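You operate a simulated robot arm through the tools that you are given. There is no shell and no other tool. Be economical: measure what you need, move in short steps, check, and stop when the job is done.

Carry out the task below with a simulated robot arm. There is one attempt and no reset: what you move stays moved.

Task
File the four wound bobbins in the open box by thread colour.
Fine: they wait on the two winder spindles and the bench; each goes in the cell with its thread's chip. Switch nothing on.
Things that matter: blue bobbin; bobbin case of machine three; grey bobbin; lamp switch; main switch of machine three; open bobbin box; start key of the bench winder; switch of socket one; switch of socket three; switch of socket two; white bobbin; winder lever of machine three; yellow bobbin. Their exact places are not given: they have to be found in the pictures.

It is judged by the outcome, as a careful person would: the job done as asked, and still so three seconds after it is handed in. It fails if anything else is knocked over, pushed out of place, dropped, spilled or broken.

Robot
A 7-joint arm with a two-finger parallel gripper on a trunk, on a base that drives. Base frame: it is fixed to the floor where the robot stands at the start and does not move with it; the origin is under the middle of the robot, x ahead of it, y to its left, z up; the surface under the hand at the start is at about z = 760. Units: mm, rad, N and s.
Its first joint turns from -2.897 to 2.897 rad. Places, roughly: bobbin case of machine three (7x7x3 cm) [600, -700, 700]; lamp switch [500, -600, 800]; main switch of machine three [600, -1200, 1000]; start key of the bench winder [500, -100, 800]; switch of socket one [700, 400, 1000]; switch of socket three [700, 200, 1000]; switch of socket two [700, 300, 1000]; winder lever of machine three [600, -1400, 800]; yellow bobbin [500, -1250, 750]. Payload 3.43 kg.
The tool frame sits at the grasp point between the pads (the TCP): z along the fingers, y along the line on which they close. The tips reach 34 mm beyond it. Largest opening 128 mm; finger width 24, thickness 12; the body of the gripper, 48 by 130 mm, starts 96 mm behind the TCP.
Orientation is that of the tool frame in the base frame, as [roll, pitch, yaw] about the fixed x, y, z axes, in that order (R = Rz(yaw) Ry(pitch) Rx(roll)). With the fingers straight down and closing along the base's y, the tool's x points along the base's -x, its y along +y and its z along -z.

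Tools
- The arm moves only by the tool play_rows. Its argument "rows" is a list that holds one entry, the list of rows, each a list of 7 numbers: the shift along the base's x, y, z in cm, then the turn, a rotation vector about the base's x, y, z in rad, then the gripper command, from -1 (fully open) to 1 (shut), values between in proportion. In form: [[[tx, ty, tz, ax, ay, az, claw], ...]]. A call has 1 to 20 rows; each row is the pose to reach, as a shift and turn from the pose commanded when the call began. Rows are played at 5 a second. More than 50 mm and 0.15 rad between two rows, or a gripper value outside its range, and nothing of the call is played. A pose out of reach is approached as far as the arm can. The call stops where the force on the tool passes 40 N (or 10 N more than at its start, if that is more) or the arm is blocked; 0.2 s more then pass. The fingers move at their own pace (about 153 mm/s each) and stop on an object; they squeeze with about 44 N. The grip force told is the motor's: it shows also when the fingers shut on nothing. Time passes only in rows, and 0.2 s behind the last, so rows that repeat a pose let the fingers close. It gives the time, the measured TCP pose, the force on the tool (base axes), the opening and the grip force at its end, in the units of the frame above (readings bear some noise), with the torque about the TCP (base axes, N m) and any sound that the robot's microphone picked up.
- Cameras (640 x 400 px; columns grow to the right, rows downward): "scene" is now at [163.1, 199.4, 1364.8]; the picture's right is [-0.55, -0.84, 0.01], its down [-0.47, 0.30, -0.83] and it looks along [0.70, -0.46, -0.55] (base axes); focal length 266 px, centre (320, 200). "wrist" rides on the gripper at [76, -11, -160] in the tool frame; the picture's right is [0.15, 0.99, 0.00], its down [-0.88, 0.13, -0.46] and it looks along [-0.45, 0.07, 0.89] (tool axes); focal length 234 px, centre (320, 200).
- snapshot(camera): a new picture of that camera. No time passes.
- roll_base(legs): drives the robot by 1 to 6 legs, each [ahead, turn to the left] in mm and rad, along the robot's own axes; the way and the turn of a leg run together, so that a leg with both is an arc; at most 1500 mm and 3.142 rad a leg. The arm and the cameras ride along, it lands a little off, and it stops where it bumps. It gives what a move gives.
- aim_head(pan, tilt): turns the head with the scene camera to pan (to the left, within 2.094 rad either way) and tilt (down, from -0.506 to 1.204), counted from straight ahead of the robot. It gives what a move gives.
- point_at(camera, pixels): for up to 12 pixels [column, row] of the newest picture of that camera ("zoom" is the newest enlarged one), the place [x, y, z] in the base frame of the surface seen there, good to about 2 mm, but the place of the scene camera against the robot may be out by one fixed shift of up to 25 mm in any direction. No time passes.
- inspect(camera, box): a new picture of the part [left, top, right, bottom] of that camera's present view, enlarged. No time passes.
- close_job(): hands the job in; it is judged then, once.

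Keep the steps short. Do not move on a guess: measure, check each grasp and each placing, and mend mistakes. In all there are 80 turns and 48 pictures (those below and enlarged ones count). Leave the gripper open and the arm clear of the work at the hand-in unless told otherwise, and finish with a single line.

The tools are called after "Request:" as name(argument=value, ...) on one line, values as JSON. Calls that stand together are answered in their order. play_rows: Moves the arm, as the interface text tells. Its arguments: {"type":"object","properties":{"rows":{"type":"array","items":{"type":"array","items":{"type":"array","items":{"type":"number"}}}}},"required":["rows"]} The other tools are called the same way: roll_base (legs) drives the base; aim_head (pan, tilt) turns the head that bears the scene camera; snapshot (camera) takes a picture; point_at (camera, pixels) gives the place of the surface under pixels of a picture; inspect (camera, box) takes an enlarged picture of a part of a camera's view; close_job () hands the job in.

At the start:

```text
clock: 0.0
ee_pos: [617.0, -249.8, 1102.1]
orientation: [-3.14, -0.002, -3.138]
wrist_force: [1.0, 0.9, -0.2]
ft_torque: [0.0, 0.0, -0.04]
grip_width: 128.2
gripper_force: 0.1
robot x, y, heading: [-0.4, 6.4, 0.002]
head pan, tilt: [-0.578, 0.576]
```

scene: 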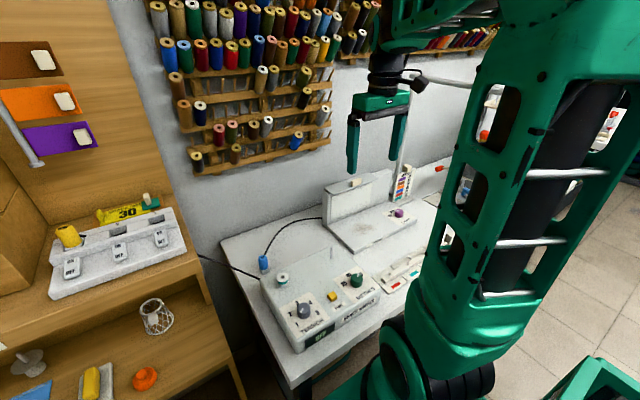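
wrist: 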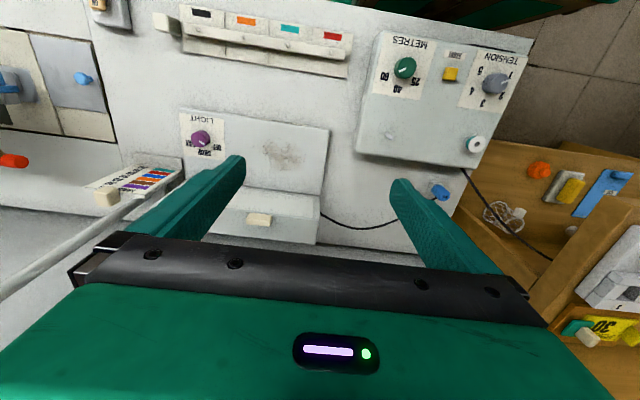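

I see the bench winder ahead, with the wound bobbin apparently on its spindle. I'll turn the head right to look at the rest of the bench.

Request:
aim_head(pan=-1.1, tilt=0.6)

Request:
inspect(camera="wrist", box=[0, 0, 560, 240])

Request:
snapshot(camera="scene")

```text
clock: 0.9
ee_pos: [601.5, -251.3, 1110.4]
orientation: [-3.141, 0.011, -3.139]
wrist_force: [0.1, 0.3, 0.3]
ft_torque: [0.02, 0.02, 0.04]
grip_width: 128.0
gripper_force: 0.1
robot x, y, heading: [0.6, 6.1, -0.001]
head pan, tilt: [-1.1, 0.6]
```

```text
1.14 times, centred on (280, 120) of wrist
```

zoom: 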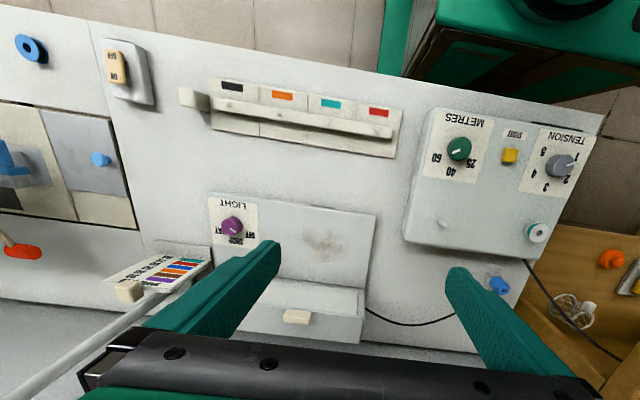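

```text
44 pictures are left
```

scene: 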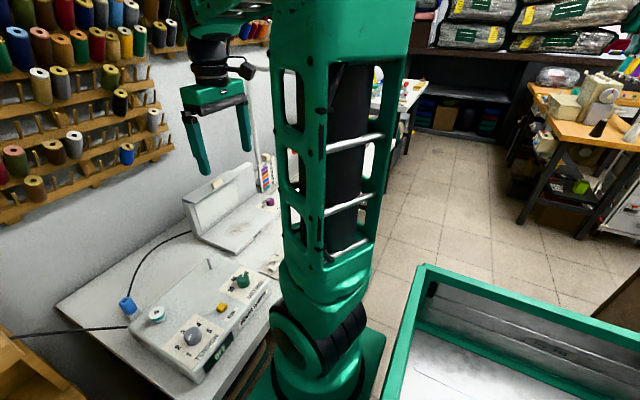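

The wrist view shows a bobbin on the bench winder at about (535,232) zoomed, a blue bobbin at (30,47), and a narrow box with chips. I'll measure these.

Request:
point_at(camera="zoom", pixels=[[535, 228], [445, 225], [30, 47], [300, 120], [230, 85], [380, 112], [510, 156], [500, 284], [100, 160], [200, 100], [320, 35], [540, 300]])

Request:
aim_head(pan=-1.1, tilt=1.1)

Request:
snapshot(camera="scene")

```text
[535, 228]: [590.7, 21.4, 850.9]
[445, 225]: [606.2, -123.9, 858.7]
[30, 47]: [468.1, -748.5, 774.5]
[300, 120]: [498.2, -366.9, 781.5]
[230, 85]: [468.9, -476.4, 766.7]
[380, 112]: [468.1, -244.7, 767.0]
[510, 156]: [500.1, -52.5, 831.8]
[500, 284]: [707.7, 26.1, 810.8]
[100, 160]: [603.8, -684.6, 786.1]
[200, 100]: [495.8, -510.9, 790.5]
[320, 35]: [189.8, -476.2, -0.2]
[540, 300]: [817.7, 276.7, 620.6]
```

```text
clock: 1.9
ee_pos: [602.8, -248.7, 1110.2]
orientation: [3.141, 0.012, -3.137]
wrist_force: [0.2, 0.5, 1.1]
ft_torque: [-0.03, 0.01, 0.03]
grip_width: 127.6
gripper_force: 0.0
robot x, y, heading: [3.3, 8.0, 0.003]
head pan, tilt: [-1.1, 1.1]
```

```text
43 pictures are left
```

scene: 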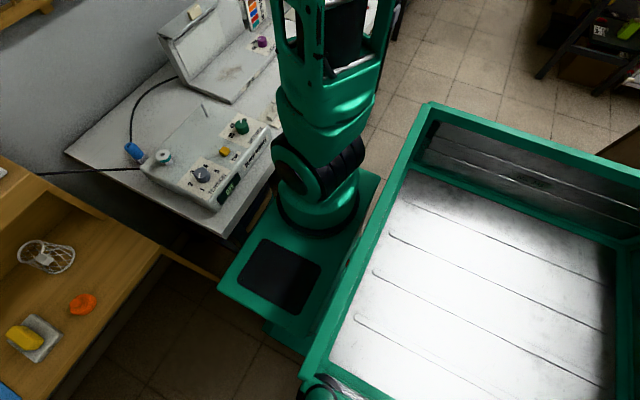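

I'll measure the robot's own footprint (arm foot, tray edges) so I can drive safely.

Request:
point_at(camera="scene", pixels=[[315, 215], [378, 180], [225, 285], [430, 105], [305, 375], [635, 185], [250, 235], [70, 150], [480, 270], [280, 110]])

Request:
aim_head(pan=-2.0, tilt=0.6)

Request:
snapshot(camera="scene")

```text
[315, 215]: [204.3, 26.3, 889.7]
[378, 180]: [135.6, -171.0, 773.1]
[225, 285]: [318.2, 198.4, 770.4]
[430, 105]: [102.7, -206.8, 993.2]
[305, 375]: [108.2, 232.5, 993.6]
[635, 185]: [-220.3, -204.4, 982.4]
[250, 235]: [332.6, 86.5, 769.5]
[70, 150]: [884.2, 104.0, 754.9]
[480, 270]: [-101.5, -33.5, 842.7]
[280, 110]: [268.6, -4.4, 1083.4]
```

```text
clock: 3.1
ee_pos: [602.6, -248.5, 1110.1]
orientation: [3.141, 0.011, -3.137]
wrist_force: [-0.1, 0.3, -0.1]
ft_torque: [-0.01, 0.0, 0.02]
grip_width: 127.8
gripper_force: 0.2
robot x, y, heading: [-0.1, 8.7, -0.001]
head pan, tilt: [-2.0, 0.6]
```

```text
42 pictures are left
```

scene: 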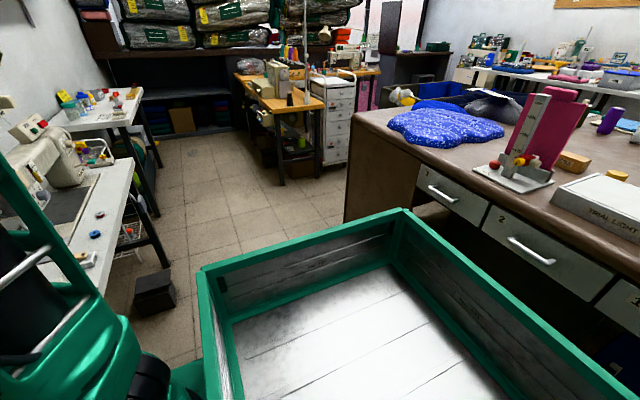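

The right-hand part of the bench shows round items at (97,213) and (93,233). I'll zoom in and measure.

Request:
inspect(camera="scene", box=[0, 80, 200, 290])

Request:
point_at(camera="scene", pixels=[[97, 214], [94, 234], [85, 257], [130, 230], [155, 275], [136, 290], [175, 290], [160, 215], [120, 195], [350, 120], [345, 210], [203, 270]])

```text
1.90 times, centred on (100, 185) of scene
```

zoom: 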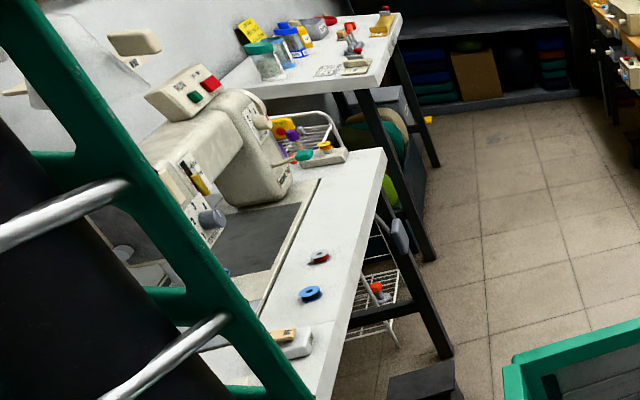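

```text
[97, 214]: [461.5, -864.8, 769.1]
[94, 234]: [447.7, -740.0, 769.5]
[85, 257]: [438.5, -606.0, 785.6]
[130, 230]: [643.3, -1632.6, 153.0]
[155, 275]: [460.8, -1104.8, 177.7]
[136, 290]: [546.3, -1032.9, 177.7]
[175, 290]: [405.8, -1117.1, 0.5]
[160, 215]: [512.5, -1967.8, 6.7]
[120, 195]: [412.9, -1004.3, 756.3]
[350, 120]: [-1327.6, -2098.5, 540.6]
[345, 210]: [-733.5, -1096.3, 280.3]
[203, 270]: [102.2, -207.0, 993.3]
```

The bobbin bodies and threads may differ in colour: the bobbin at (97,214) seems to have red thread. I'll zoom on the chip box and on the two bench bobbins.

Request:
inspect(camera="wrist", box=[140, 0, 370, 100])

Request:
inspect(camera="scene", box=[60, 195, 124, 270])

Request:
inspect(camera="wrist", box=[360, 60, 500, 200])

```text
2.78 times, centred on (255, 50) of wrist
```

zoom: 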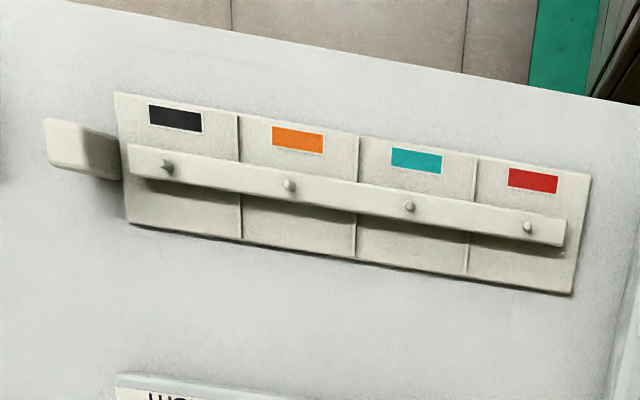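

```text
5.33 times, centred on (92, 232) of scene
```

zoom: 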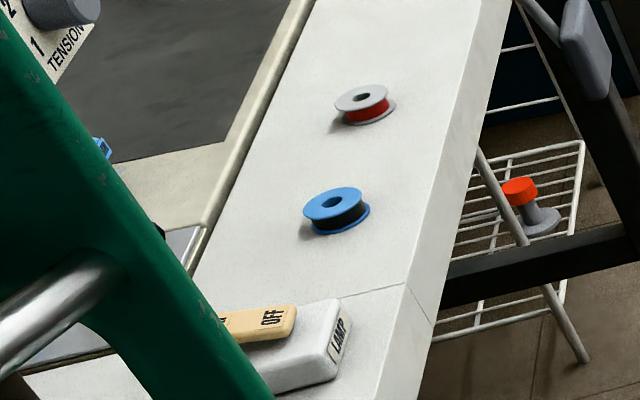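

```text
2.86 times, centred on (430, 130) of wrist
```

zoom: 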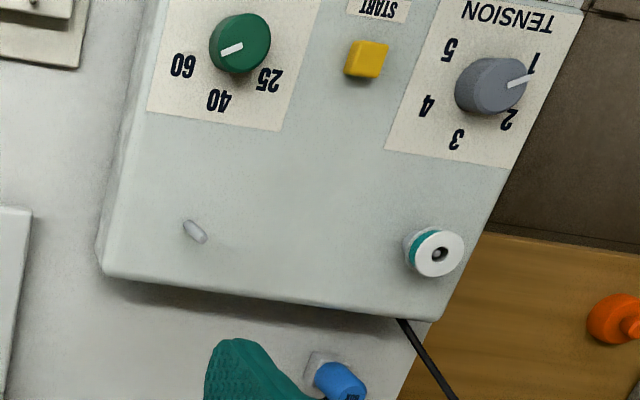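

Confirmed: white bobbin = teal thread, blue bobbin = black, grey bobbin = red. The box has four sections with small studs on a bar. I'll bring the wrist camera nearer to see how its cells look.

Request:
play_rows(rows=[[[-2.5, -2.5, -2, 0, 0, 0, -1], [-5, -5, -4, 0, 0, 0, -1], [-7.5, -7.5, -6, 0, 0, 0, -1], [-10, -10, -8, 0, 0, 0, -1], [-12.5, -12, -10, 0, 0, 0, -1], [-15, -12, -12, 0, 0, 0, -1]]])

Request:
snapshot(camera="wrist")

```text
clock: 4.5
ee_pos: [453.0, -371.2, 990.6]
orientation: [3.14, 0.013, -3.137]
wrist_force: [0.1, 0.0, 0.0]
ft_torque: [-0.02, -0.03, -0.03]
grip_width: 127.9
gripper_force: 0.1
robot x, y, heading: [0.8, 8.7, 0.003]
head pan, tilt: [-2.0, 0.6]
```

```text
37 pictures are left
```

wrist: 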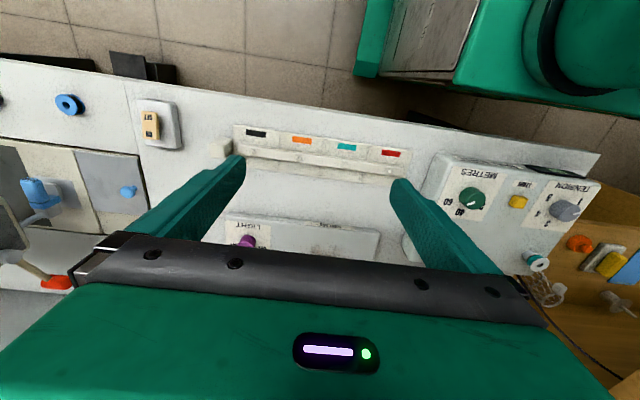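

Box is now at (230–410,120–180). I'll zoom.

Request:
inspect(camera="wrist", box=[200, 100, 430, 200])

Request:
point_at(camera="zoom", pixels=[[95, 70], [170, 95], [285, 115], [405, 135], [530, 155], [150, 150], [300, 165], [400, 182], [530, 205], [70, 160], [100, 150], [300, 220]])

```text
2.78 times, centred on (315, 150) of wrist
```

zoom: 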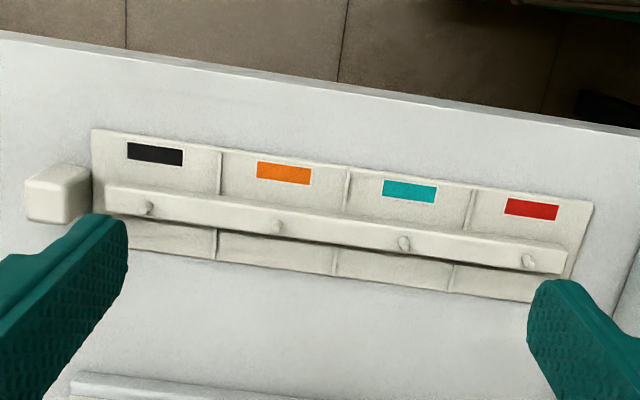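

```text
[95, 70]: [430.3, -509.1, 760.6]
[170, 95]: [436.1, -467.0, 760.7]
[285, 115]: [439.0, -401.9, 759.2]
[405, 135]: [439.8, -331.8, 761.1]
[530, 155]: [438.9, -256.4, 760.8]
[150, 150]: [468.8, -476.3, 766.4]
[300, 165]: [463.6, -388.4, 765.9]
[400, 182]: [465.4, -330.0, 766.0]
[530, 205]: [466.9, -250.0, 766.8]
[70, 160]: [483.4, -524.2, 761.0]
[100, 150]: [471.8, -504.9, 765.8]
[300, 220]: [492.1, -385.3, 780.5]
```

I'll measure the studs, the bar, the dividers and the side block.

Request:
point_at(camera="zoom", pixels=[[148, 204], [147, 211], [276, 225], [403, 240], [404, 250], [527, 259], [200, 202], [200, 216], [165, 238], [217, 242], [60, 180], [60, 215]])

Request:
inspect(camera="wrist", box=[290, 140, 380, 190])

```text
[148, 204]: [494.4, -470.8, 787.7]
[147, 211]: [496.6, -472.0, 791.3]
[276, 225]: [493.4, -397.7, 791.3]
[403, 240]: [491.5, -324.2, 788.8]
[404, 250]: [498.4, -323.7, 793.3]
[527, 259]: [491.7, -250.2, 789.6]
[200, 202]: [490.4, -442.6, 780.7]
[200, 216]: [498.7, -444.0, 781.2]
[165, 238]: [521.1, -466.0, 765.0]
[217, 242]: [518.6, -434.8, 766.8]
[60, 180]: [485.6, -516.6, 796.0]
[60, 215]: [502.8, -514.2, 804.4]
```

```text
7.11 times, centred on (335, 165) of wrist
```

zoom: 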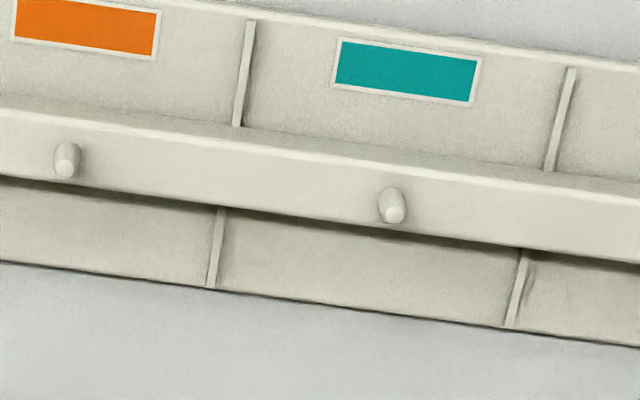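

The studs stand upright (tops ≈793, bar top ≈781, x≈494, y≈−471/−398/−324/−250), so each bobbin goes on the stud of its chip. I go to the white bobbin on the winder next and look at it from above.

Request:
play_rows(rows=[[[0, 4, 2, 0, 0, 0, -1], [0, 8, 2, 0, 0, 0, -1], [1, 12, 2, 0, 0, 0, -1], [2, 16, 2, 0, 0, 0, -1], [3, 20, 2, 0, 0, 0, -1], [4, 24, 2, 0, 0, 0, -1], [5, 28, 2, 0, 0, 0, -1], [6, 32, 2, 0, 0, 0, -1], [7, 36, 2, 0, 0, 0, -1], [7, 39, 1, 0, 0, 0, -1], [7, 39, 1, 0, 0, 0, -1]]])

Request:
snapshot(camera="wrist")

```text
clock: 6.9
ee_pos: [524.4, 19.4, 1001.3]
orientation: [-3.141, 0.011, -3.139]
wrist_force: [0.4, -0.1, 0.6]
ft_torque: [0.01, 0.01, 0.0]
grip_width: 128.3
gripper_force: 0.2
robot x, y, heading: [-1.8, 6.7, 0.006]
head pan, tilt: [-2.0, 0.6]
```

```text
34 pictures are left
```

wrist: 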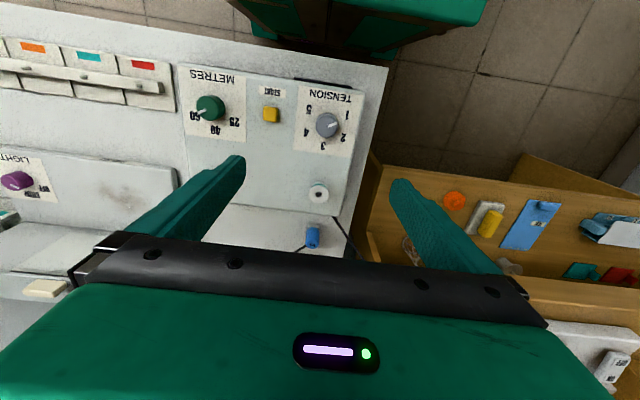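

The white bobbin is at (318,193). I zoom and measure its rim, its spindle and the ground beside it.

Request:
inspect(camera="wrist", box=[280, 160, 360, 220])

Request:
point_at(camera="wrist", pixels=[[318, 193], [311, 193], [325, 193], [318, 186], [318, 199], [340, 215], [290, 195], [318, 170], [312, 230], [312, 245], [350, 180], [318, 210]])

```text
6.67 times, centred on (320, 190) of wrist
```

zoom: 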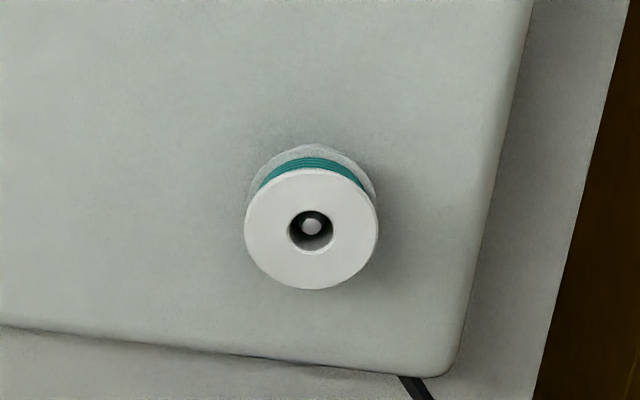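

```text
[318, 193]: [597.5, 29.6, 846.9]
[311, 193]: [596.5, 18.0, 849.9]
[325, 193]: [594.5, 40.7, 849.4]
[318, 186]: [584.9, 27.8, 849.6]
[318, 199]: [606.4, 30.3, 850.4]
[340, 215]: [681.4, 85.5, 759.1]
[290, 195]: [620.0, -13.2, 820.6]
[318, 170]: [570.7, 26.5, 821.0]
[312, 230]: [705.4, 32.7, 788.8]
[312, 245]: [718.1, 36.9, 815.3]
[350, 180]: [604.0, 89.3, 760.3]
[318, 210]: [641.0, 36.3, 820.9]
```

I'll get the exact rim points, spindle tip and lower flange from the zoom.

Request:
point_at(camera="zoom", pixels=[[250, 228], [373, 228], [311, 174], [311, 284], [312, 227], [318, 149], [260, 170], [290, 152], [320, 138], [312, 245], [297, 223], [325, 223]])

```text
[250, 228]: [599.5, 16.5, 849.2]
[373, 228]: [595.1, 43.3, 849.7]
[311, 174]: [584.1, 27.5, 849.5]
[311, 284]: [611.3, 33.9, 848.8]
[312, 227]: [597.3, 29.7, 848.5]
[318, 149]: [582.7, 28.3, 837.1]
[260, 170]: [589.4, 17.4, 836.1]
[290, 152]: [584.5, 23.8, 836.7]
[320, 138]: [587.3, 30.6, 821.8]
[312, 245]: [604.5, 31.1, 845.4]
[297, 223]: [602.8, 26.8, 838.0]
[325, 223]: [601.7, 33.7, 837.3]
```

Bobbin centre (597.5, 30), top 849.5, lower flange ≈836. I move over it, half-closing to a modest opening, then check before descending.

Request:
play_rows(rows=[[[3, 0.5, -2, 0, 0, 0, -1], [6, 1, -4, 0, 0, 0, -0.6], [7.3, 1.1, -6, 0, 0, 0, -0.3], [7.3, 1.1, -8, 0, 0, 0, 0], [7.3, 1.1, -9, 0, 0, 0, 0.2], [7.3, 1.1, -9, 0, 0, 0, 0.2]]])

Request:
snapshot(camera="wrist")

```text
clock: 8.3
ee_pos: [597.1, 31.6, 911.8]
orientation: [3.141, 0.013, -3.139]
wrist_force: [-0.6, 0.6, 0.0]
ft_torque: [0.01, 0.01, 0.0]
grip_width: 50.9
gripper_force: 0.1
robot x, y, heading: [-3.4, 11.6, 0.003]
head pan, tilt: [-2.0, 0.6]
```

```text
32 pictures are left
```

wrist: 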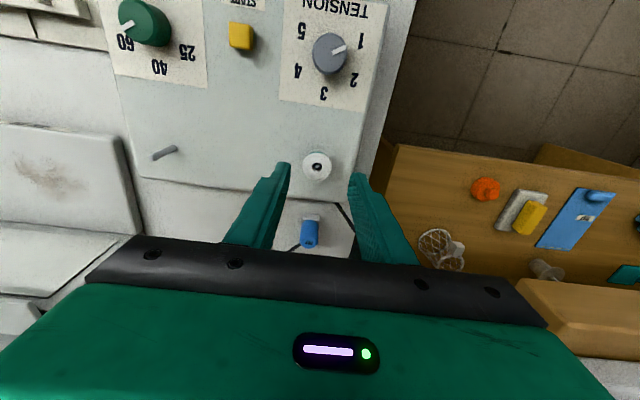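

Bobbin sits centred between the tips. Descending 4.2 cm and closing.

Request:
play_rows(rows=[[[0.1, -0.1, -1.5, 0, 0, 0, 0.2], [0.1, -0.1, -3, 0, 0, 0, 0.2], [0.1, -0.1, -4.2, 0, 0, 0, 0.2], [0.1, -0.1, -4.2, 0, 0, 0, 0.2], [0.1, -0.1, -4.2, 0, 0, 0, 0.45], [0.1, -0.1, -4.2, 0, 0, 0, 0.6], [0.1, -0.1, -4.2, 0, 0, 0, 0.8], [0.1, -0.1, -4.2, 0, 0, 0, 0.8]]])

Request:
snapshot(camera="wrist")

```text
clock: 10.1
ee_pos: [598.2, 28.9, 869.3]
orientation: [-3.141, 0.012, -3.139]
wrist_force: [0.4, -0.6, 0.0]
ft_torque: [0.01, 0.03, 0.02]
grip_width: 25.6
gripper_force: 44.9
robot x, y, heading: [0.6, 11.0, 0.0]
head pan, tilt: [-2.0, 0.6]
```

```text
31 pictures are left
```

wrist: 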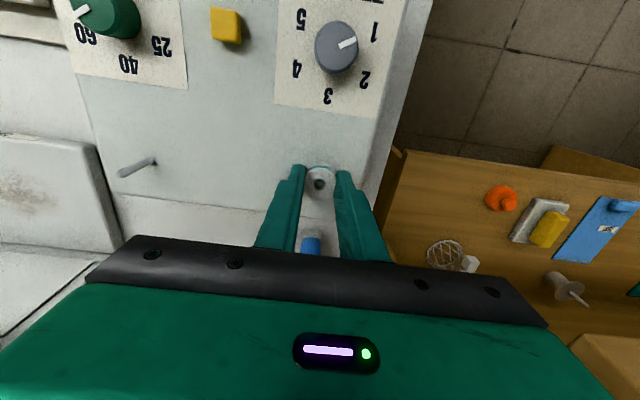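

Grip 25.6 mm with 45 N. Lift 4 cm straight up, then look closely.

Request:
play_rows(rows=[[[0, 0, 0.7, 0, 0, 0, 0.8], [0, 0, 1.4, 0, 0, 0, 0.8], [0, 0, 2.5, 0, 0, 0, 0.8], [0, 0, 4, 0, 0, 0, 0.8], [0, 0, 6, 0, 0, 0, 0.8]]])

Request:
inspect(camera="wrist", box=[270, 140, 370, 205])

Request:
point_at(camera="zoom", pixels=[[318, 190], [306, 240], [320, 175], [282, 220], [350, 220], [318, 255], [230, 180], [400, 200], [320, 240]])

```text
clock: 11.3
ee_pos: [597.0, 27.5, 927.3]
orientation: [3.141, 0.013, -3.139]
wrist_force: [-0.3, 0.3, -0.3]
ft_torque: [0.0, 0.02, 0.0]
grip_width: 25.7
gripper_force: 44.1
robot x, y, heading: [-0.0, 6.4, -0.001]
head pan, tilt: [-2.0, 0.6]
```

```text
6.15 times, centred on (320, 172) of wrist
```

zoom: 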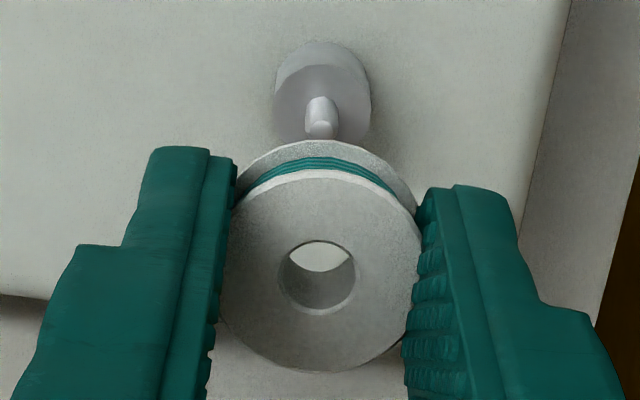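

```text
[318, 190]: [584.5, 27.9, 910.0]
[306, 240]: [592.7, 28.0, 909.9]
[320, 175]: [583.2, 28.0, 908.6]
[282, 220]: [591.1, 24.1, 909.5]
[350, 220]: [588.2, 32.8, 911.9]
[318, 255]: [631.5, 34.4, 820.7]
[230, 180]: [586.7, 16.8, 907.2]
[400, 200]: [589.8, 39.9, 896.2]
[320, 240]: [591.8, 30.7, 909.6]
```

Bobbin securely held, centred on the TCP, bottom ≈33 mm below it. Now carry it to above the teal stud (495, −324).

Request:
play_rows(rows=[[[0, -2, 2, 0, 0, 0, 0.8], [-1, -6, 3, 0, 0, 0, 0.8], [-2, -10, 3, 0, 0, 0, 0.8], [-3, -14, 3, 0, 0, 0, 0.8], [-4, -18, 3, 0, 0, 0, 0.8], [-5, -22, 3, 0, 0, 0, 0.8], [-6, -26, 3, 0, 0, 0, 0.8], [-8, -30, 1, 0, 0, 0, 0.8], [-10, -33.5, -1, 0, 0, 0, 0.8], [-10.2, -35.2, -4, 0, 0, 0, 0.8], [-10.2, -35.2, -6, 0, 0, 0, 0.8], [-10.2, -35.2, -6, 0, 0, 0, 0.8]]])

Request:
inspect(camera="wrist", box=[220, 80, 420, 205])

```text
clock: 13.9
ee_pos: [493.5, -320.9, 867.8]
orientation: [3.141, 0.013, -3.139]
wrist_force: [0.4, 0.4, -0.9]
ft_torque: [0.01, 0.01, 0.0]
grip_width: 25.5
gripper_force: 44.0
robot x, y, heading: [-2.3, 10.7, -0.004]
head pan, tilt: [-2.0, 0.6]
```

```text
3.20 times, centred on (320, 142) of wrist
```

zoom: 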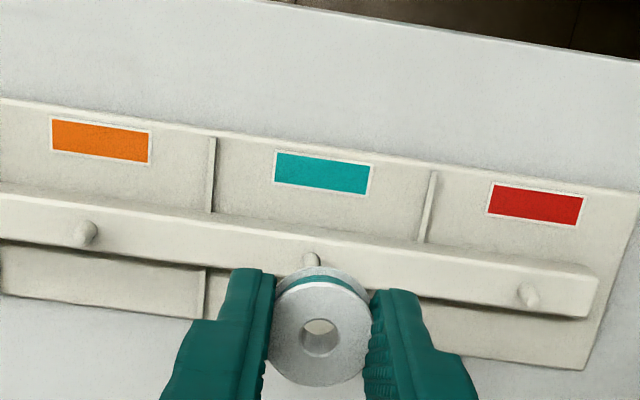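

The teal stud is at (311,260) just behind the bobbin. Measuring stud, neighbours and bobbin.

Request:
point_at(camera="zoom", pixels=[[311, 257], [311, 262], [85, 225], [86, 238], [85, 230], [528, 288], [529, 300], [528, 294], [322, 290], [310, 323], [300, 343], [340, 343]])

```text
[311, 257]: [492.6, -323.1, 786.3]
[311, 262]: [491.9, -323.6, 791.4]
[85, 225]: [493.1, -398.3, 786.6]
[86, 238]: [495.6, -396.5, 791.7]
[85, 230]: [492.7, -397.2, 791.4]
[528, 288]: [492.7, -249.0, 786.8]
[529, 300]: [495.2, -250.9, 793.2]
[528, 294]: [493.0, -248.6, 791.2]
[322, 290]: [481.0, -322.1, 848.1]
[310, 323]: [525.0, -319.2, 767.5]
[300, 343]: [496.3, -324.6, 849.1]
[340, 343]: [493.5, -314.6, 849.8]
```

Bobbin hole is at about (495, −319.7), stud at (494.7, −323.6). I shift y by −4 mm, lower to just above the stud, and check again.

Request:
play_rows(rows=[[[0, -0.2, -1, 0, 0, 0, 0.8], [0, -0.4, -2, 0, 0, 0, 0.8], [0, -0.4, -3.3, 0, 0, 0, 0.8], [0, -0.4, -3.3, 0, 0, 0, 0.8], [0, -0.4, -3.3, 0, 0, 0, 0.8]]])

Request:
inspect(camera="wrist", box=[270, 135, 370, 200])

Request:
point_at(camera="zoom", pixels=[[318, 190], [282, 270], [355, 270], [318, 245], [318, 310], [320, 280], [316, 150], [320, 160], [240, 240], [400, 240]])

```text
clock: 15.1
ee_pos: [493.2, -324.7, 836.2]
orientation: [3.141, 0.013, -3.138]
wrist_force: [0.7, -0.1, -0.6]
ft_torque: [-0.03, -0.02, 0.0]
grip_width: 25.2
gripper_force: 43.7
robot x, y, heading: [1.9, 6.8, 0.001]
head pan, tilt: [-2.0, 0.6]
```

```text
6.15 times, centred on (320, 168) of wrist
```

zoom: 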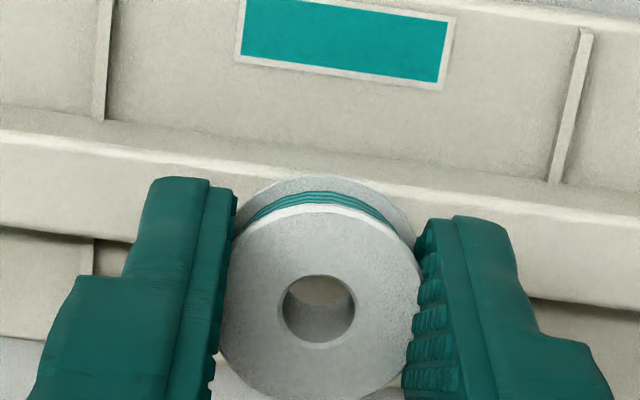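

```text
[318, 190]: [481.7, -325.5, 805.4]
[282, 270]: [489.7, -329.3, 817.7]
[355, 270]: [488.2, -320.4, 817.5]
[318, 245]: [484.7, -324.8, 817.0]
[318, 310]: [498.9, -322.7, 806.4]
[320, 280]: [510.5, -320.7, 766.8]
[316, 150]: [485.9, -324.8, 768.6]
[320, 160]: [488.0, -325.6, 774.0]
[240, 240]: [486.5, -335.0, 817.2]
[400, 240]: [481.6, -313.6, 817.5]
```

Aligned within about 1 mm. Lowering 2 cm onto the stud, watching the force.

Request:
play_rows(rows=[[[0, 0.05, -0.7, 0, 0, 0, 0.8], [0, 0.05, -1.2, 0, 0, 0, 0.8], [0, 0.05, -1.6, 0, 0, 0, 0.8], [0, 0.05, -2.0, 0, 0, 0, 0.8], [0, 0.05, -2.0, 0, 0, 0, 0.8]]])

```text
clock: 16.3
ee_pos: [494.8, -324.4, 815.4]
orientation: [-3.141, 0.013, -3.137]
wrist_force: [0.2, 2.7, 14.9]
ft_torque: [0.13, 0.13, 0.0]
grip_width: 25.5
gripper_force: 44.1
robot x, y, heading: [2.2, 10.4, -0.005]
head pan, tilt: [-2.0, 0.6]
```

Contact (15 N) only at bar level, so the stud has entered the hole. I open a little and rise.

Request:
play_rows(rows=[[[0, 0, 0.05, 0, 0, 0, 0.6], [0, 0, 0.05, 0, 0, 0, 0.4], [0, 0, 0.05, 0, 0, 0, 0.3], [0, 0, 1.5, 0, 0, 0, 0.3], [0, 0, 3, 0, 0, 0, 0.2], [-2, 0, 6, 0, 0, 0, 0.2], [-3, 0, 9, 0, 0, 0, 0]]])

Request:
inspect(camera="wrist", box=[220, 100, 420, 225])

```text
clock: 17.9
ee_pos: [461.6, -324.8, 902.2]
orientation: [-3.141, 0.01, -3.139]
wrist_force: [1.0, -0.7, -0.3]
ft_torque: [0.03, 0.01, -0.02]
grip_width: 64.3
gripper_force: 0.1
robot x, y, heading: [0.3, 8.8, -0.0]
head pan, tilt: [-2.0, 0.6]
```

```text
3.20 times, centred on (320, 162) of wrist
```

zoom: 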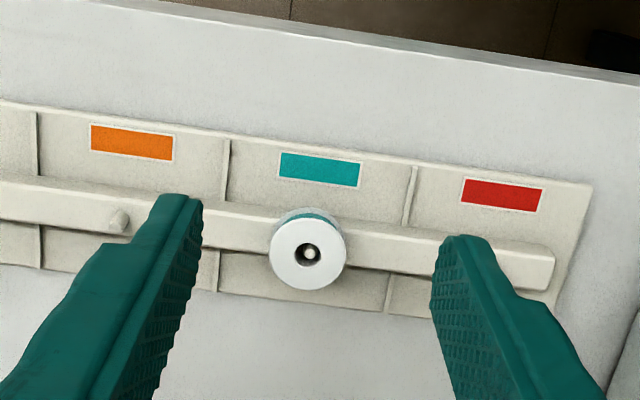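

The teal bobbin is seated on its stud. Next, move toward the blue bobbin (≈468, −745), looking on the way.

Request:
play_rows(rows=[[[0, -3, 3, 0, 0, 0, 0.2], [0, -7, 6, 0, 0, 0, 0.2], [-1, -11, 8, 0, 0, 0, 0.2], [-2, -15, 8, 0, 0, 0, 0.2], [-3, -19, 8, 0, 0, 0, 0.2], [-4, -23, 8, 0, 0, 0, 0.2], [-4, -27, 8, 0, 0, 0, 0.2], [-4, -31, 8, 0, 0, 0, 0.2], [-4, -34, 8, 0, 0, 0, 0.2], [-4, -34, 8, 0, 0, 0, 0.2]]])

Request:
snapshot(camera="wrist")

```text
clock: 20.1
ee_pos: [422.8, -666.5, 983.5]
orientation: [-3.141, 0.011, -3.136]
wrist_force: [0.3, 0.1, -0.2]
ft_torque: [-0.03, 0.04, 0.01]
grip_width: 51.1
gripper_force: 0.0
robot x, y, heading: [-0.5, 9.0, 0.003]
head pan, tilt: [-2.0, 0.6]
```

```text
26 pictures are left
```

wrist: 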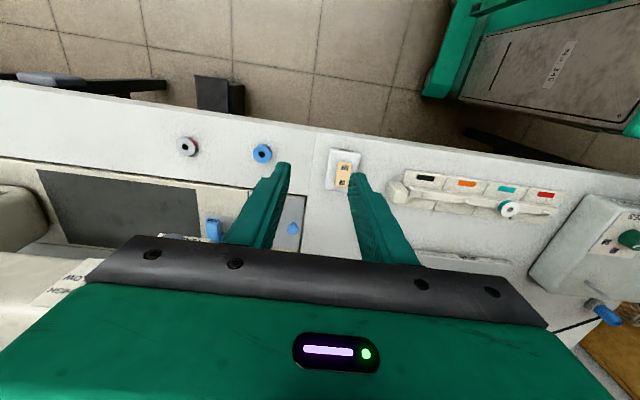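

Blue is at (262,153), grey at (187,147). Zoom to measure both.

Request:
inspect(camera="wrist", box=[160, 110, 300, 197])

Request:
point_at(camera="wrist", pixels=[[255, 153], [262, 153], [269, 153], [262, 146], [262, 160], [187, 140], [180, 147], [187, 147], [194, 147], [187, 153], [230, 155], [212, 225]])

```text
4.57 times, centred on (230, 154) of wrist
```

zoom: 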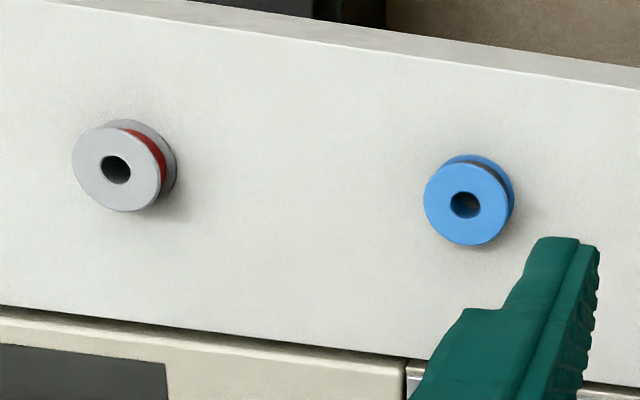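

```text
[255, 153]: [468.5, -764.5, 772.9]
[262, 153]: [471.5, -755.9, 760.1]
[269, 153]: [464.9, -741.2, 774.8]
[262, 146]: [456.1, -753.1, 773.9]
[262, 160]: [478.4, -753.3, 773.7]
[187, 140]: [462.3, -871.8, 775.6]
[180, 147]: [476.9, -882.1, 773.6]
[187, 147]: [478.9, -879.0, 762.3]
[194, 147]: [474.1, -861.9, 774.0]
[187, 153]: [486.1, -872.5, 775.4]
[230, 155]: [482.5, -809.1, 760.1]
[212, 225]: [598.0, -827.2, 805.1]
```

Refine the rims from the zoom.

Request:
point_at(camera="zoom", pixels=[[428, 205], [505, 205], [466, 167], [466, 243], [76, 168], [156, 170], [116, 130], [116, 208]])

Request:
play_rows(rows=[[[2, -3, -2, 0, 0, 0, 0.2], [4, -6, -5, 0, 0, 0, 0.2], [4.6, -8.7, -9, 0, 0, 0, 0.2], [4.6, -8.7, -12.5, 0, 0, 0, 0.2], [4.6, -8.7, -12.5, 0, 0, 0, 0.2]]])

Request:
inspect(camera="wrist", box=[240, 110, 400, 210])

```text
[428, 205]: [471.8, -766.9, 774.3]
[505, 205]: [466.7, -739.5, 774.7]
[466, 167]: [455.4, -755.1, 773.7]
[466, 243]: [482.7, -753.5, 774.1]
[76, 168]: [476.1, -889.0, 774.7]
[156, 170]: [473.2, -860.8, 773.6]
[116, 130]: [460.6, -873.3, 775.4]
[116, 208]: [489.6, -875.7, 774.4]
```

```text
clock: 21.3
ee_pos: [470.5, -753.9, 862.3]
orientation: [3.142, 0.011, -3.137]
wrist_force: [0.6, 0.6, 0.9]
ft_torque: [0.01, 0.01, -0.02]
grip_width: 51.3
gripper_force: 0.1
robot x, y, heading: [-0.5, 10.3, 0.001]
head pan, tilt: [-2.0, 0.6]
```

```text
4.00 times, centred on (320, 160) of wrist
```

zoom: 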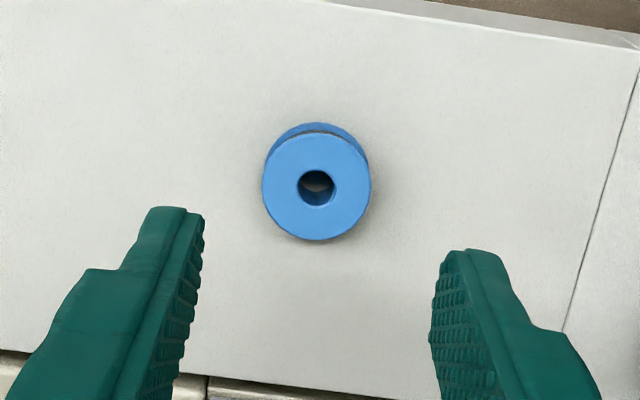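

Centred over blue (469, −753.6). Descend 6.6 cm so the tips stay just above the bench, then close.

Request:
play_rows(rows=[[[-0.1, 0, -3, 0, 0, 0, 0.2], [-0.1, 0, -5, 0, 0, 0, 0.2], [-0.1, 0, -6.5, 0, 0, 0, 0.2], [-0.1, 0, -6.5, 0, 0, 0, 0.2], [-0.1, 0, -6.5, 0, 0, 0, 0.45], [-0.1, 0, -6.5, 0, 0, 0, 0.6], [-0.1, 0, -6.5, 0, 0, 0, 0.8], [-0.1, 0, -6.5, 0, 0, 0, 0.8]]])

```text
clock: 23.1
ee_pos: [468.2, -751.6, 795.8]
orientation: [3.141, 0.012, -3.138]
wrist_force: [0.1, -0.9, -0.6]
ft_torque: [0.02, 0.01, -0.03]
grip_width: 27.3
gripper_force: 43.5
robot x, y, heading: [-0.3, 13.0, -0.001]
head pan, tilt: [-2.0, 0.6]
```

Blue gripped (27 mm). Lift and carry toward the black stud (≈494.7, −471), stopping high to look.

Request:
play_rows(rows=[[[0, 0, 2, 0, 0, 0, 0.8], [0, 0, 5, 0, 0, 0, 0.8], [0, 2, 8, 0, 0, 0, 0.8], [0.5, 6, 10, 0, 0, 0, 0.8], [1, 10, 10, 0, 0, 0, 0.8], [1.5, 14, 10, 0, 0, 0, 0.8], [2, 18, 10, 0, 0, 0, 0.8], [2.6, 22, 10, 0, 0, 0, 0.8], [2.6, 26, 9, 0, 0, 0, 0.8], [2.6, 28, 7.5, 0, 0, 0, 0.8], [2.6, 28, 7.5, 0, 0, 0, 0.8]]])

Request:
inspect(camera="wrist", box=[220, 80, 420, 205])

```text
clock: 25.5
ee_pos: [498.2, -471.6, 871.2]
orientation: [-3.14, 0.013, -3.137]
wrist_force: [0.0, 1.0, -0.6]
ft_torque: [0.03, 0.01, 0.0]
grip_width: 27.3
gripper_force: 44.4
robot x, y, heading: [1.8, 8.0, 0.004]
head pan, tilt: [-2.0, 0.6]
```

```text
3.20 times, centred on (320, 142) of wrist
```

zoom: 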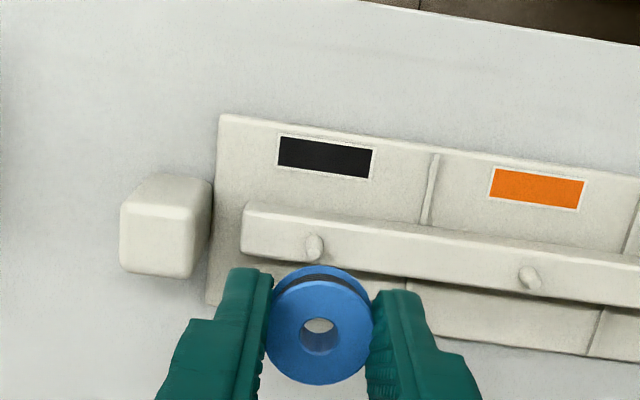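

The black stud is at (314,245), the side block at (160,225). Measuring stud, block edge and bobbin hole.

Request:
point_at(camera="zoom", pixels=[[314, 240], [314, 246], [315, 256], [530, 276], [530, 288], [188, 240], [206, 210], [303, 330], [337, 330], [319, 318], [320, 288], [195, 275]])

```text
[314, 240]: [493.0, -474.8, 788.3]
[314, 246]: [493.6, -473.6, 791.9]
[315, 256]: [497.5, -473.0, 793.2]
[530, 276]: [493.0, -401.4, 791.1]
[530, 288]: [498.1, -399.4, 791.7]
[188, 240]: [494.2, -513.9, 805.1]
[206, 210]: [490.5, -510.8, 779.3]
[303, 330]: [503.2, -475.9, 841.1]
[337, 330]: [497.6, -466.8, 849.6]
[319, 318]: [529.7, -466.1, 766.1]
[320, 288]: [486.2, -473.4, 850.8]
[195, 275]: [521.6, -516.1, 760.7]
```

Shift x −3.5 mm, y −1.5 mm, lower to just above the stud, then recheck. Block edge at y≈−512 leaves about 12 mm to the finger, enough for a small opening.

Request:
play_rows(rows=[[[-0.2, -0.1, -1, 0, 0, 0, 0.8], [-0.35, -0.15, -2, 0, 0, 0, 0.8], [-0.35, -0.15, -3.6, 0, 0, 0, 0.8], [-0.35, -0.15, -3.6, 0, 0, 0, 0.8], [-0.35, -0.15, -3.6, 0, 0, 0, 0.8]]])

Request:
inspect(camera="wrist", box=[260, 125, 380, 200])

Request:
point_at(camera="zoom", pixels=[[320, 240], [290, 285], [348, 285], [320, 262], [320, 340], [320, 190], [320, 180], [320, 160], [200, 150]])

```text
clock: 26.7
ee_pos: [491.9, -471.4, 833.7]
orientation: [3.14, 0.012, -3.139]
wrist_force: [-0.5, -0.6, 0.3]
ft_torque: [0.03, -0.01, -0.02]
grip_width: 27.0
gripper_force: 43.9
robot x, y, heading: [-1.2, 12.4, -0.005]
head pan, tilt: [-2.0, 0.6]
```

```text
5.33 times, centred on (320, 162) of wrist
```

zoom: 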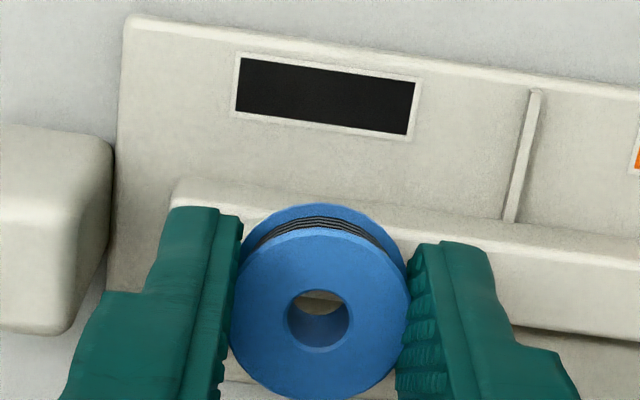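

```text
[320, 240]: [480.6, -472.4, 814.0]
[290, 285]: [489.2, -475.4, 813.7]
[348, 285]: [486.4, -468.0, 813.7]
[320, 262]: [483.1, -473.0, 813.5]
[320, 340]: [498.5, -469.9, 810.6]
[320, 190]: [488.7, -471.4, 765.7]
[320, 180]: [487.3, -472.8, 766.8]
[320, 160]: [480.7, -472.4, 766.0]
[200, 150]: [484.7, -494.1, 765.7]
```

Bobbin centre ≈(493, −471.9), stud ≈(495, −472.5): nudge +1.5 mm x, −0.5 mm y and lower 1.8 cm.

Request:
play_rows(rows=[[[0.15, -0.05, -0.5, 0, 0, 0, 0.8], [0.15, -0.05, -1.0, 0, 0, 0, 0.8], [0.15, -0.05, -1.4, 0, 0, 0, 0.8], [0.15, -0.05, -1.8, 0, 0, 0, 0.8], [0.15, -0.05, -1.8, 0, 0, 0, 0.8]]])

```text
clock: 27.9
ee_pos: [494.2, -472.4, 815.0]
orientation: [-3.141, 0.014, -3.139]
wrist_force: [-0.4, 0.9, 5.5]
ft_torque: [0.07, 0.0, -0.01]
grip_width: 27.1
gripper_force: 43.6
robot x, y, heading: [-0.4, 6.6, -0.001]
head pan, tilt: [-2.0, 0.6]
```

Resting at bar level (5.5 N). Open just a little and rise.

Request:
play_rows(rows=[[[0, 0, 0, 0, 0, 0, 0.5], [0, 0, 0, 0, 0, 0, 0.44], [0, 0, 0, 0, 0, 0, 0.44], [0, 0, 1.5, 0, 0, 0, 0.44], [0, 0, 3, 0, 0, 0, 0.44], [-2, 0, 6, 0, 0, 0, 0.2], [-4, -2, 10, 0, 0, 0, 0.2], [-4, -5, 14, 0, 0, 0, 0.2]]])

Request:
inspect(camera="wrist", box=[250, 100, 450, 225])

```text
clock: 29.7
ee_pos: [454.3, -521.3, 952.7]
orientation: [-3.14, 0.008, -3.136]
wrist_force: [-0.2, 0.1, 0.2]
ft_torque: [-0.02, 0.03, 0.0]
grip_width: 51.2
gripper_force: 0.0
robot x, y, heading: [4.2, 11.9, 0.002]
head pan, tilt: [-2.0, 0.6]
```

```text
3.20 times, centred on (350, 162) of wrist
```

zoom: 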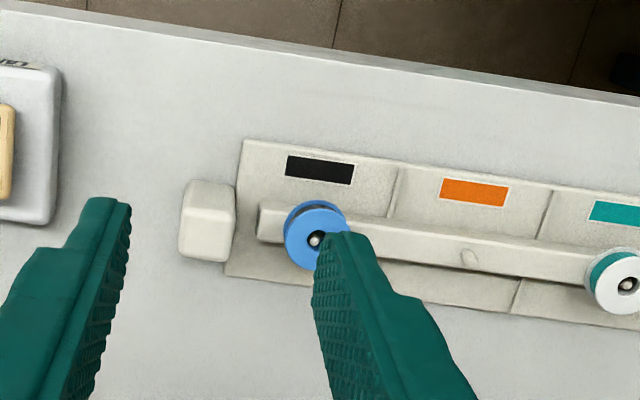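

Black cell done. Now move over the grey bobbin (≈475, −874), checking whether the arm reaches.

Request:
play_rows(rows=[[[0, -4.5, 0, 0, 0, 0, 0.2], [0, -9, 0, 0, 0, 0, 0.2], [0, -13.5, 0, 0, 0, 0, 0.2], [0, -18, 0, 0, 0, 0, 0.2], [0, -22.5, 0, 0, 0, 0, 0.2], [0, -27, 0, 0, 0, 0, 0.2], [1, -31.5, 0, 0, 0, 0, 0.2], [2, -35.3, -2, 0, 0, 0, 0.2], [2, -35.3, -6, 0, 0, 0, 0.2], [2, -35.3, -9, 0, 0, 0, 0.2], [2, -35.3, -9, 0, 0, 0, 0.2]]])

Request:
snapshot(camera="wrist")

```text
clock: 32.1
ee_pos: [475.7, -873.6, 865.2]
orientation: [3.142, 0.012, -3.136]
wrist_force: [-0.6, 0.7, 0.2]
ft_torque: [-0.02, -0.01, 0.01]
grip_width: 51.1
gripper_force: 0.1
out of reach, approached as far as the arm can: row 8, 9, 10, 11
robot x, y, heading: [0.8, 6.0, -0.001]
head pan, tilt: [-2.0, 0.6]
```

```text
20 pictures are left
```

wrist: 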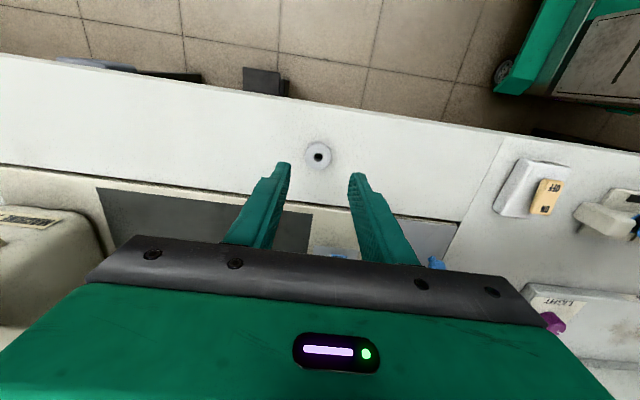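

This is at the limit of reach. The yellow one is even farther, so I'll drive to about (−100, −700), from where grey, yellow and the studs are all in reach. First tuck the arm high and to the front.

Request:
play_rows(rows=[[[0, 0, 4.5, 0, 0, 0, 0], [0, 0, 9, 0, 0, 0, 0], [0, 3, 13, 0, 0, 0, 0], [0, 7, 16, 0, 0, 0, 0], [0, 11.5, 18, 0, 0, 0, 0], [0, 16, 20, 0, 0, 0, 0], [0, 20.5, 22, 0, 0, 0, 0], [0, 25, 23, 0, 0, 0, 0], [0, 29.5, 23, 0, 0, 0, 0], [0, 34, 23, 0, 0, 0, 0], [0, 38.5, 23, 0, 0, 0, 0], [0, 43, 23, 0, 0, 0, 0], [0, 47.5, 23, 0, 0, 0, 0], [0, 52, 23, 0, 0, 0, 0], [0, 56.5, 23, 0, 0, 0, 0], [0, 61, 23, 0, 0, 0, 0], [0, 65.5, 23, 0, 0, 0, 0], [0, 70, 23, 0, 0, 0, 0], [0, 74, 23, 0, 0, 0, 0]]])

Request:
aim_head(pan=-1.9, tilt=0.85)

Request:
snapshot(camera="scene")

Request:
point_at(camera="scene", pixels=[[400, 60], [440, 100], [500, 150], [560, 200], [600, 230], [620, 300], [350, 150], [200, 100]])

```text
clock: 36.1
ee_pos: [473.5, -132.2, 1098.8]
orientation: [-3.141, 0.01, -3.134]
wrist_force: [0.1, 0.4, 0.2]
ft_torque: [0.0, 0.04, 0.02]
grip_width: 64.3
gripper_force: 0.1
out of reach, approached as far as the arm can: row 1, 2, 3, 5
robot x, y, heading: [3.5, 9.9, -0.001]
head pan, tilt: [-2.0, 0.6]
```

```text
clock: 36.9
ee_pos: [473.5, -132.0, 1098.2]
orientation: [-3.141, 0.012, -3.137]
wrist_force: [-0.2, -0.2, 0.0]
ft_torque: [-0.03, 0.01, 0.01]
grip_width: 64.2
gripper_force: 0.1
robot x, y, heading: [1.0, 10.1, -0.003]
head pan, tilt: [-1.901, 0.85]
```

```text
19 pictures are left
```

scene: 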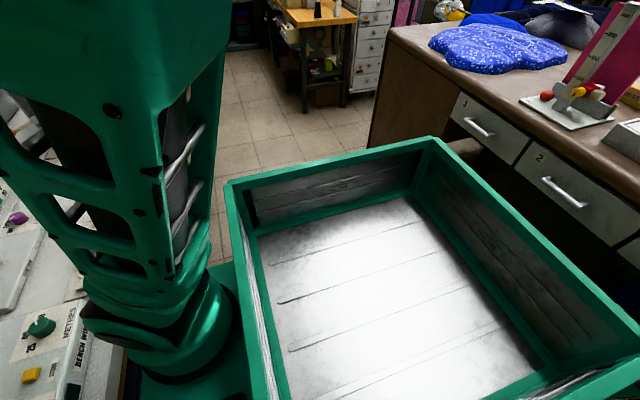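

```text
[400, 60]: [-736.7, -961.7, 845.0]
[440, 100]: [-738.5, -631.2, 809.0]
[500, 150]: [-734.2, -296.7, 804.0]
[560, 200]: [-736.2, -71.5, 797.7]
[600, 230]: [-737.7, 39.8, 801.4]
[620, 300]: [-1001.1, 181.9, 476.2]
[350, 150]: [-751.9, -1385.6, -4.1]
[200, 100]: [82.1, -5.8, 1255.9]
```

Table edge is at x≈−735. I'll measure the tray's rear right corner (432,142) to know the robot's length.

Request:
point_at(camera="scene", pixels=[[432, 140], [232, 186], [600, 292], [230, 390], [80, 380]])

```text
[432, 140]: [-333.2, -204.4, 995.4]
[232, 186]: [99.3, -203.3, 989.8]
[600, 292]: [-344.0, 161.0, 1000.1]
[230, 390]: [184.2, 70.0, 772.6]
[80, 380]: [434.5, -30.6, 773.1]
```

Robot radius ≈405 mm; space is enough. Drive: back 100, turn right, ahead 708, turn left.

Request:
roll_base(legs=[[-100, 0], [0, -1.571], [708, 0], [0, 1.571]])

Request:
aim_head(pan=-1.0, tilt=0.6)

Request:
snapshot(camera="scene")

Request:
snapshot(camera="wrist")

```text
clock: 50.1
ee_pos: [382.8, -833.8, 1098.4]
orientation: [-3.141, 0.013, -3.134]
wrist_force: [0.8, -0.5, 0.1]
ft_torque: [-0.01, -0.01, -0.01]
grip_width: 64.1
gripper_force: 0.1
robot x, y, heading: [-92.2, -709.8, 0.003]
head pan, tilt: [-1.901, 0.85]
```

```text
clock: 51.3
ee_pos: [370.3, -834.8, 1103.7]
orientation: [3.141, 0.025, -3.134]
wrist_force: [0.0, -0.4, 0.2]
ft_torque: [-0.04, 0.01, 0.0]
grip_width: 64.0
gripper_force: 0.1
robot x, y, heading: [-89.2, -710.7, 0.002]
head pan, tilt: [-1.0, 0.6]
```

```text
18 pictures are left
```

scene: 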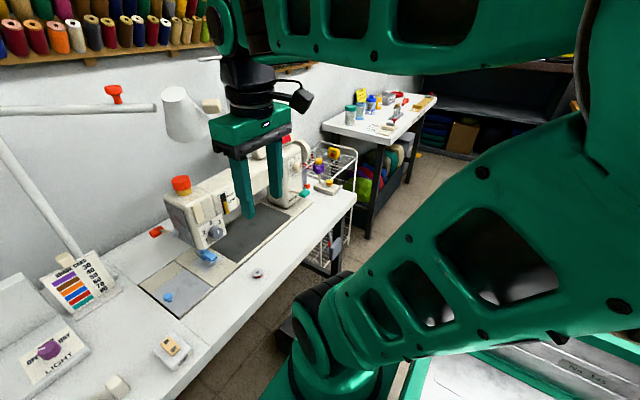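

```text
17 pictures are left
```

wrist: 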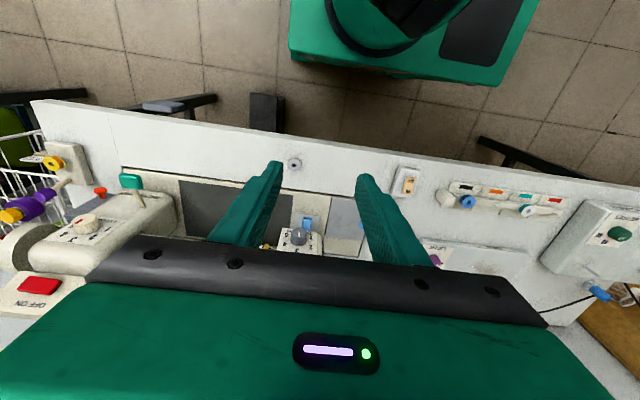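

Robot in place at about (−90, −710). Grey is at (295,164), yellow/orange at (53,163) in the wrist view. Move above the grey bobbin.

Request:
play_rows(rows=[[[2.5, -1, -4, 0, 0, 0, 0.2], [5, -2, -8, 0, 0, 0, 0.2], [7.5, -3, -12, 0, 0, 0, 0.2], [10.4, -4, -16, 0, 0, 0, 0.2], [10.4, -4, -20, 0, 0, 0, 0.2], [10.4, -4, -24, 0, 0, 0, 0.2], [10.4, -4, -24, 0, 0, 0, 0.2]]])

Request:
inspect(camera="wrist", box=[240, 110, 400, 210])

Request:
point_at(camera="zoom", pixels=[[270, 180], [320, 130], [320, 180], [365, 180], [320, 225], [200, 220], [440, 250]])

```text
refused: row 4 steps farther than a row can; nothing moved
```

```text
4.00 times, centred on (320, 160) of wrist
```

zoom: 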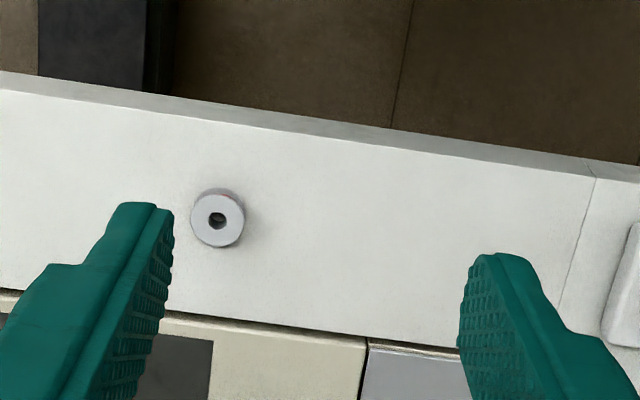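

```text
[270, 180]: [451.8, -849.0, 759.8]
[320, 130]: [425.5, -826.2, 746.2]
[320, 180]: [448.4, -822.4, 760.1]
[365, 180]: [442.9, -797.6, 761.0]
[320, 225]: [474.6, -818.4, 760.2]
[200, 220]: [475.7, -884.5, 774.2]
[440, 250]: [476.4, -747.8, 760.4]
```

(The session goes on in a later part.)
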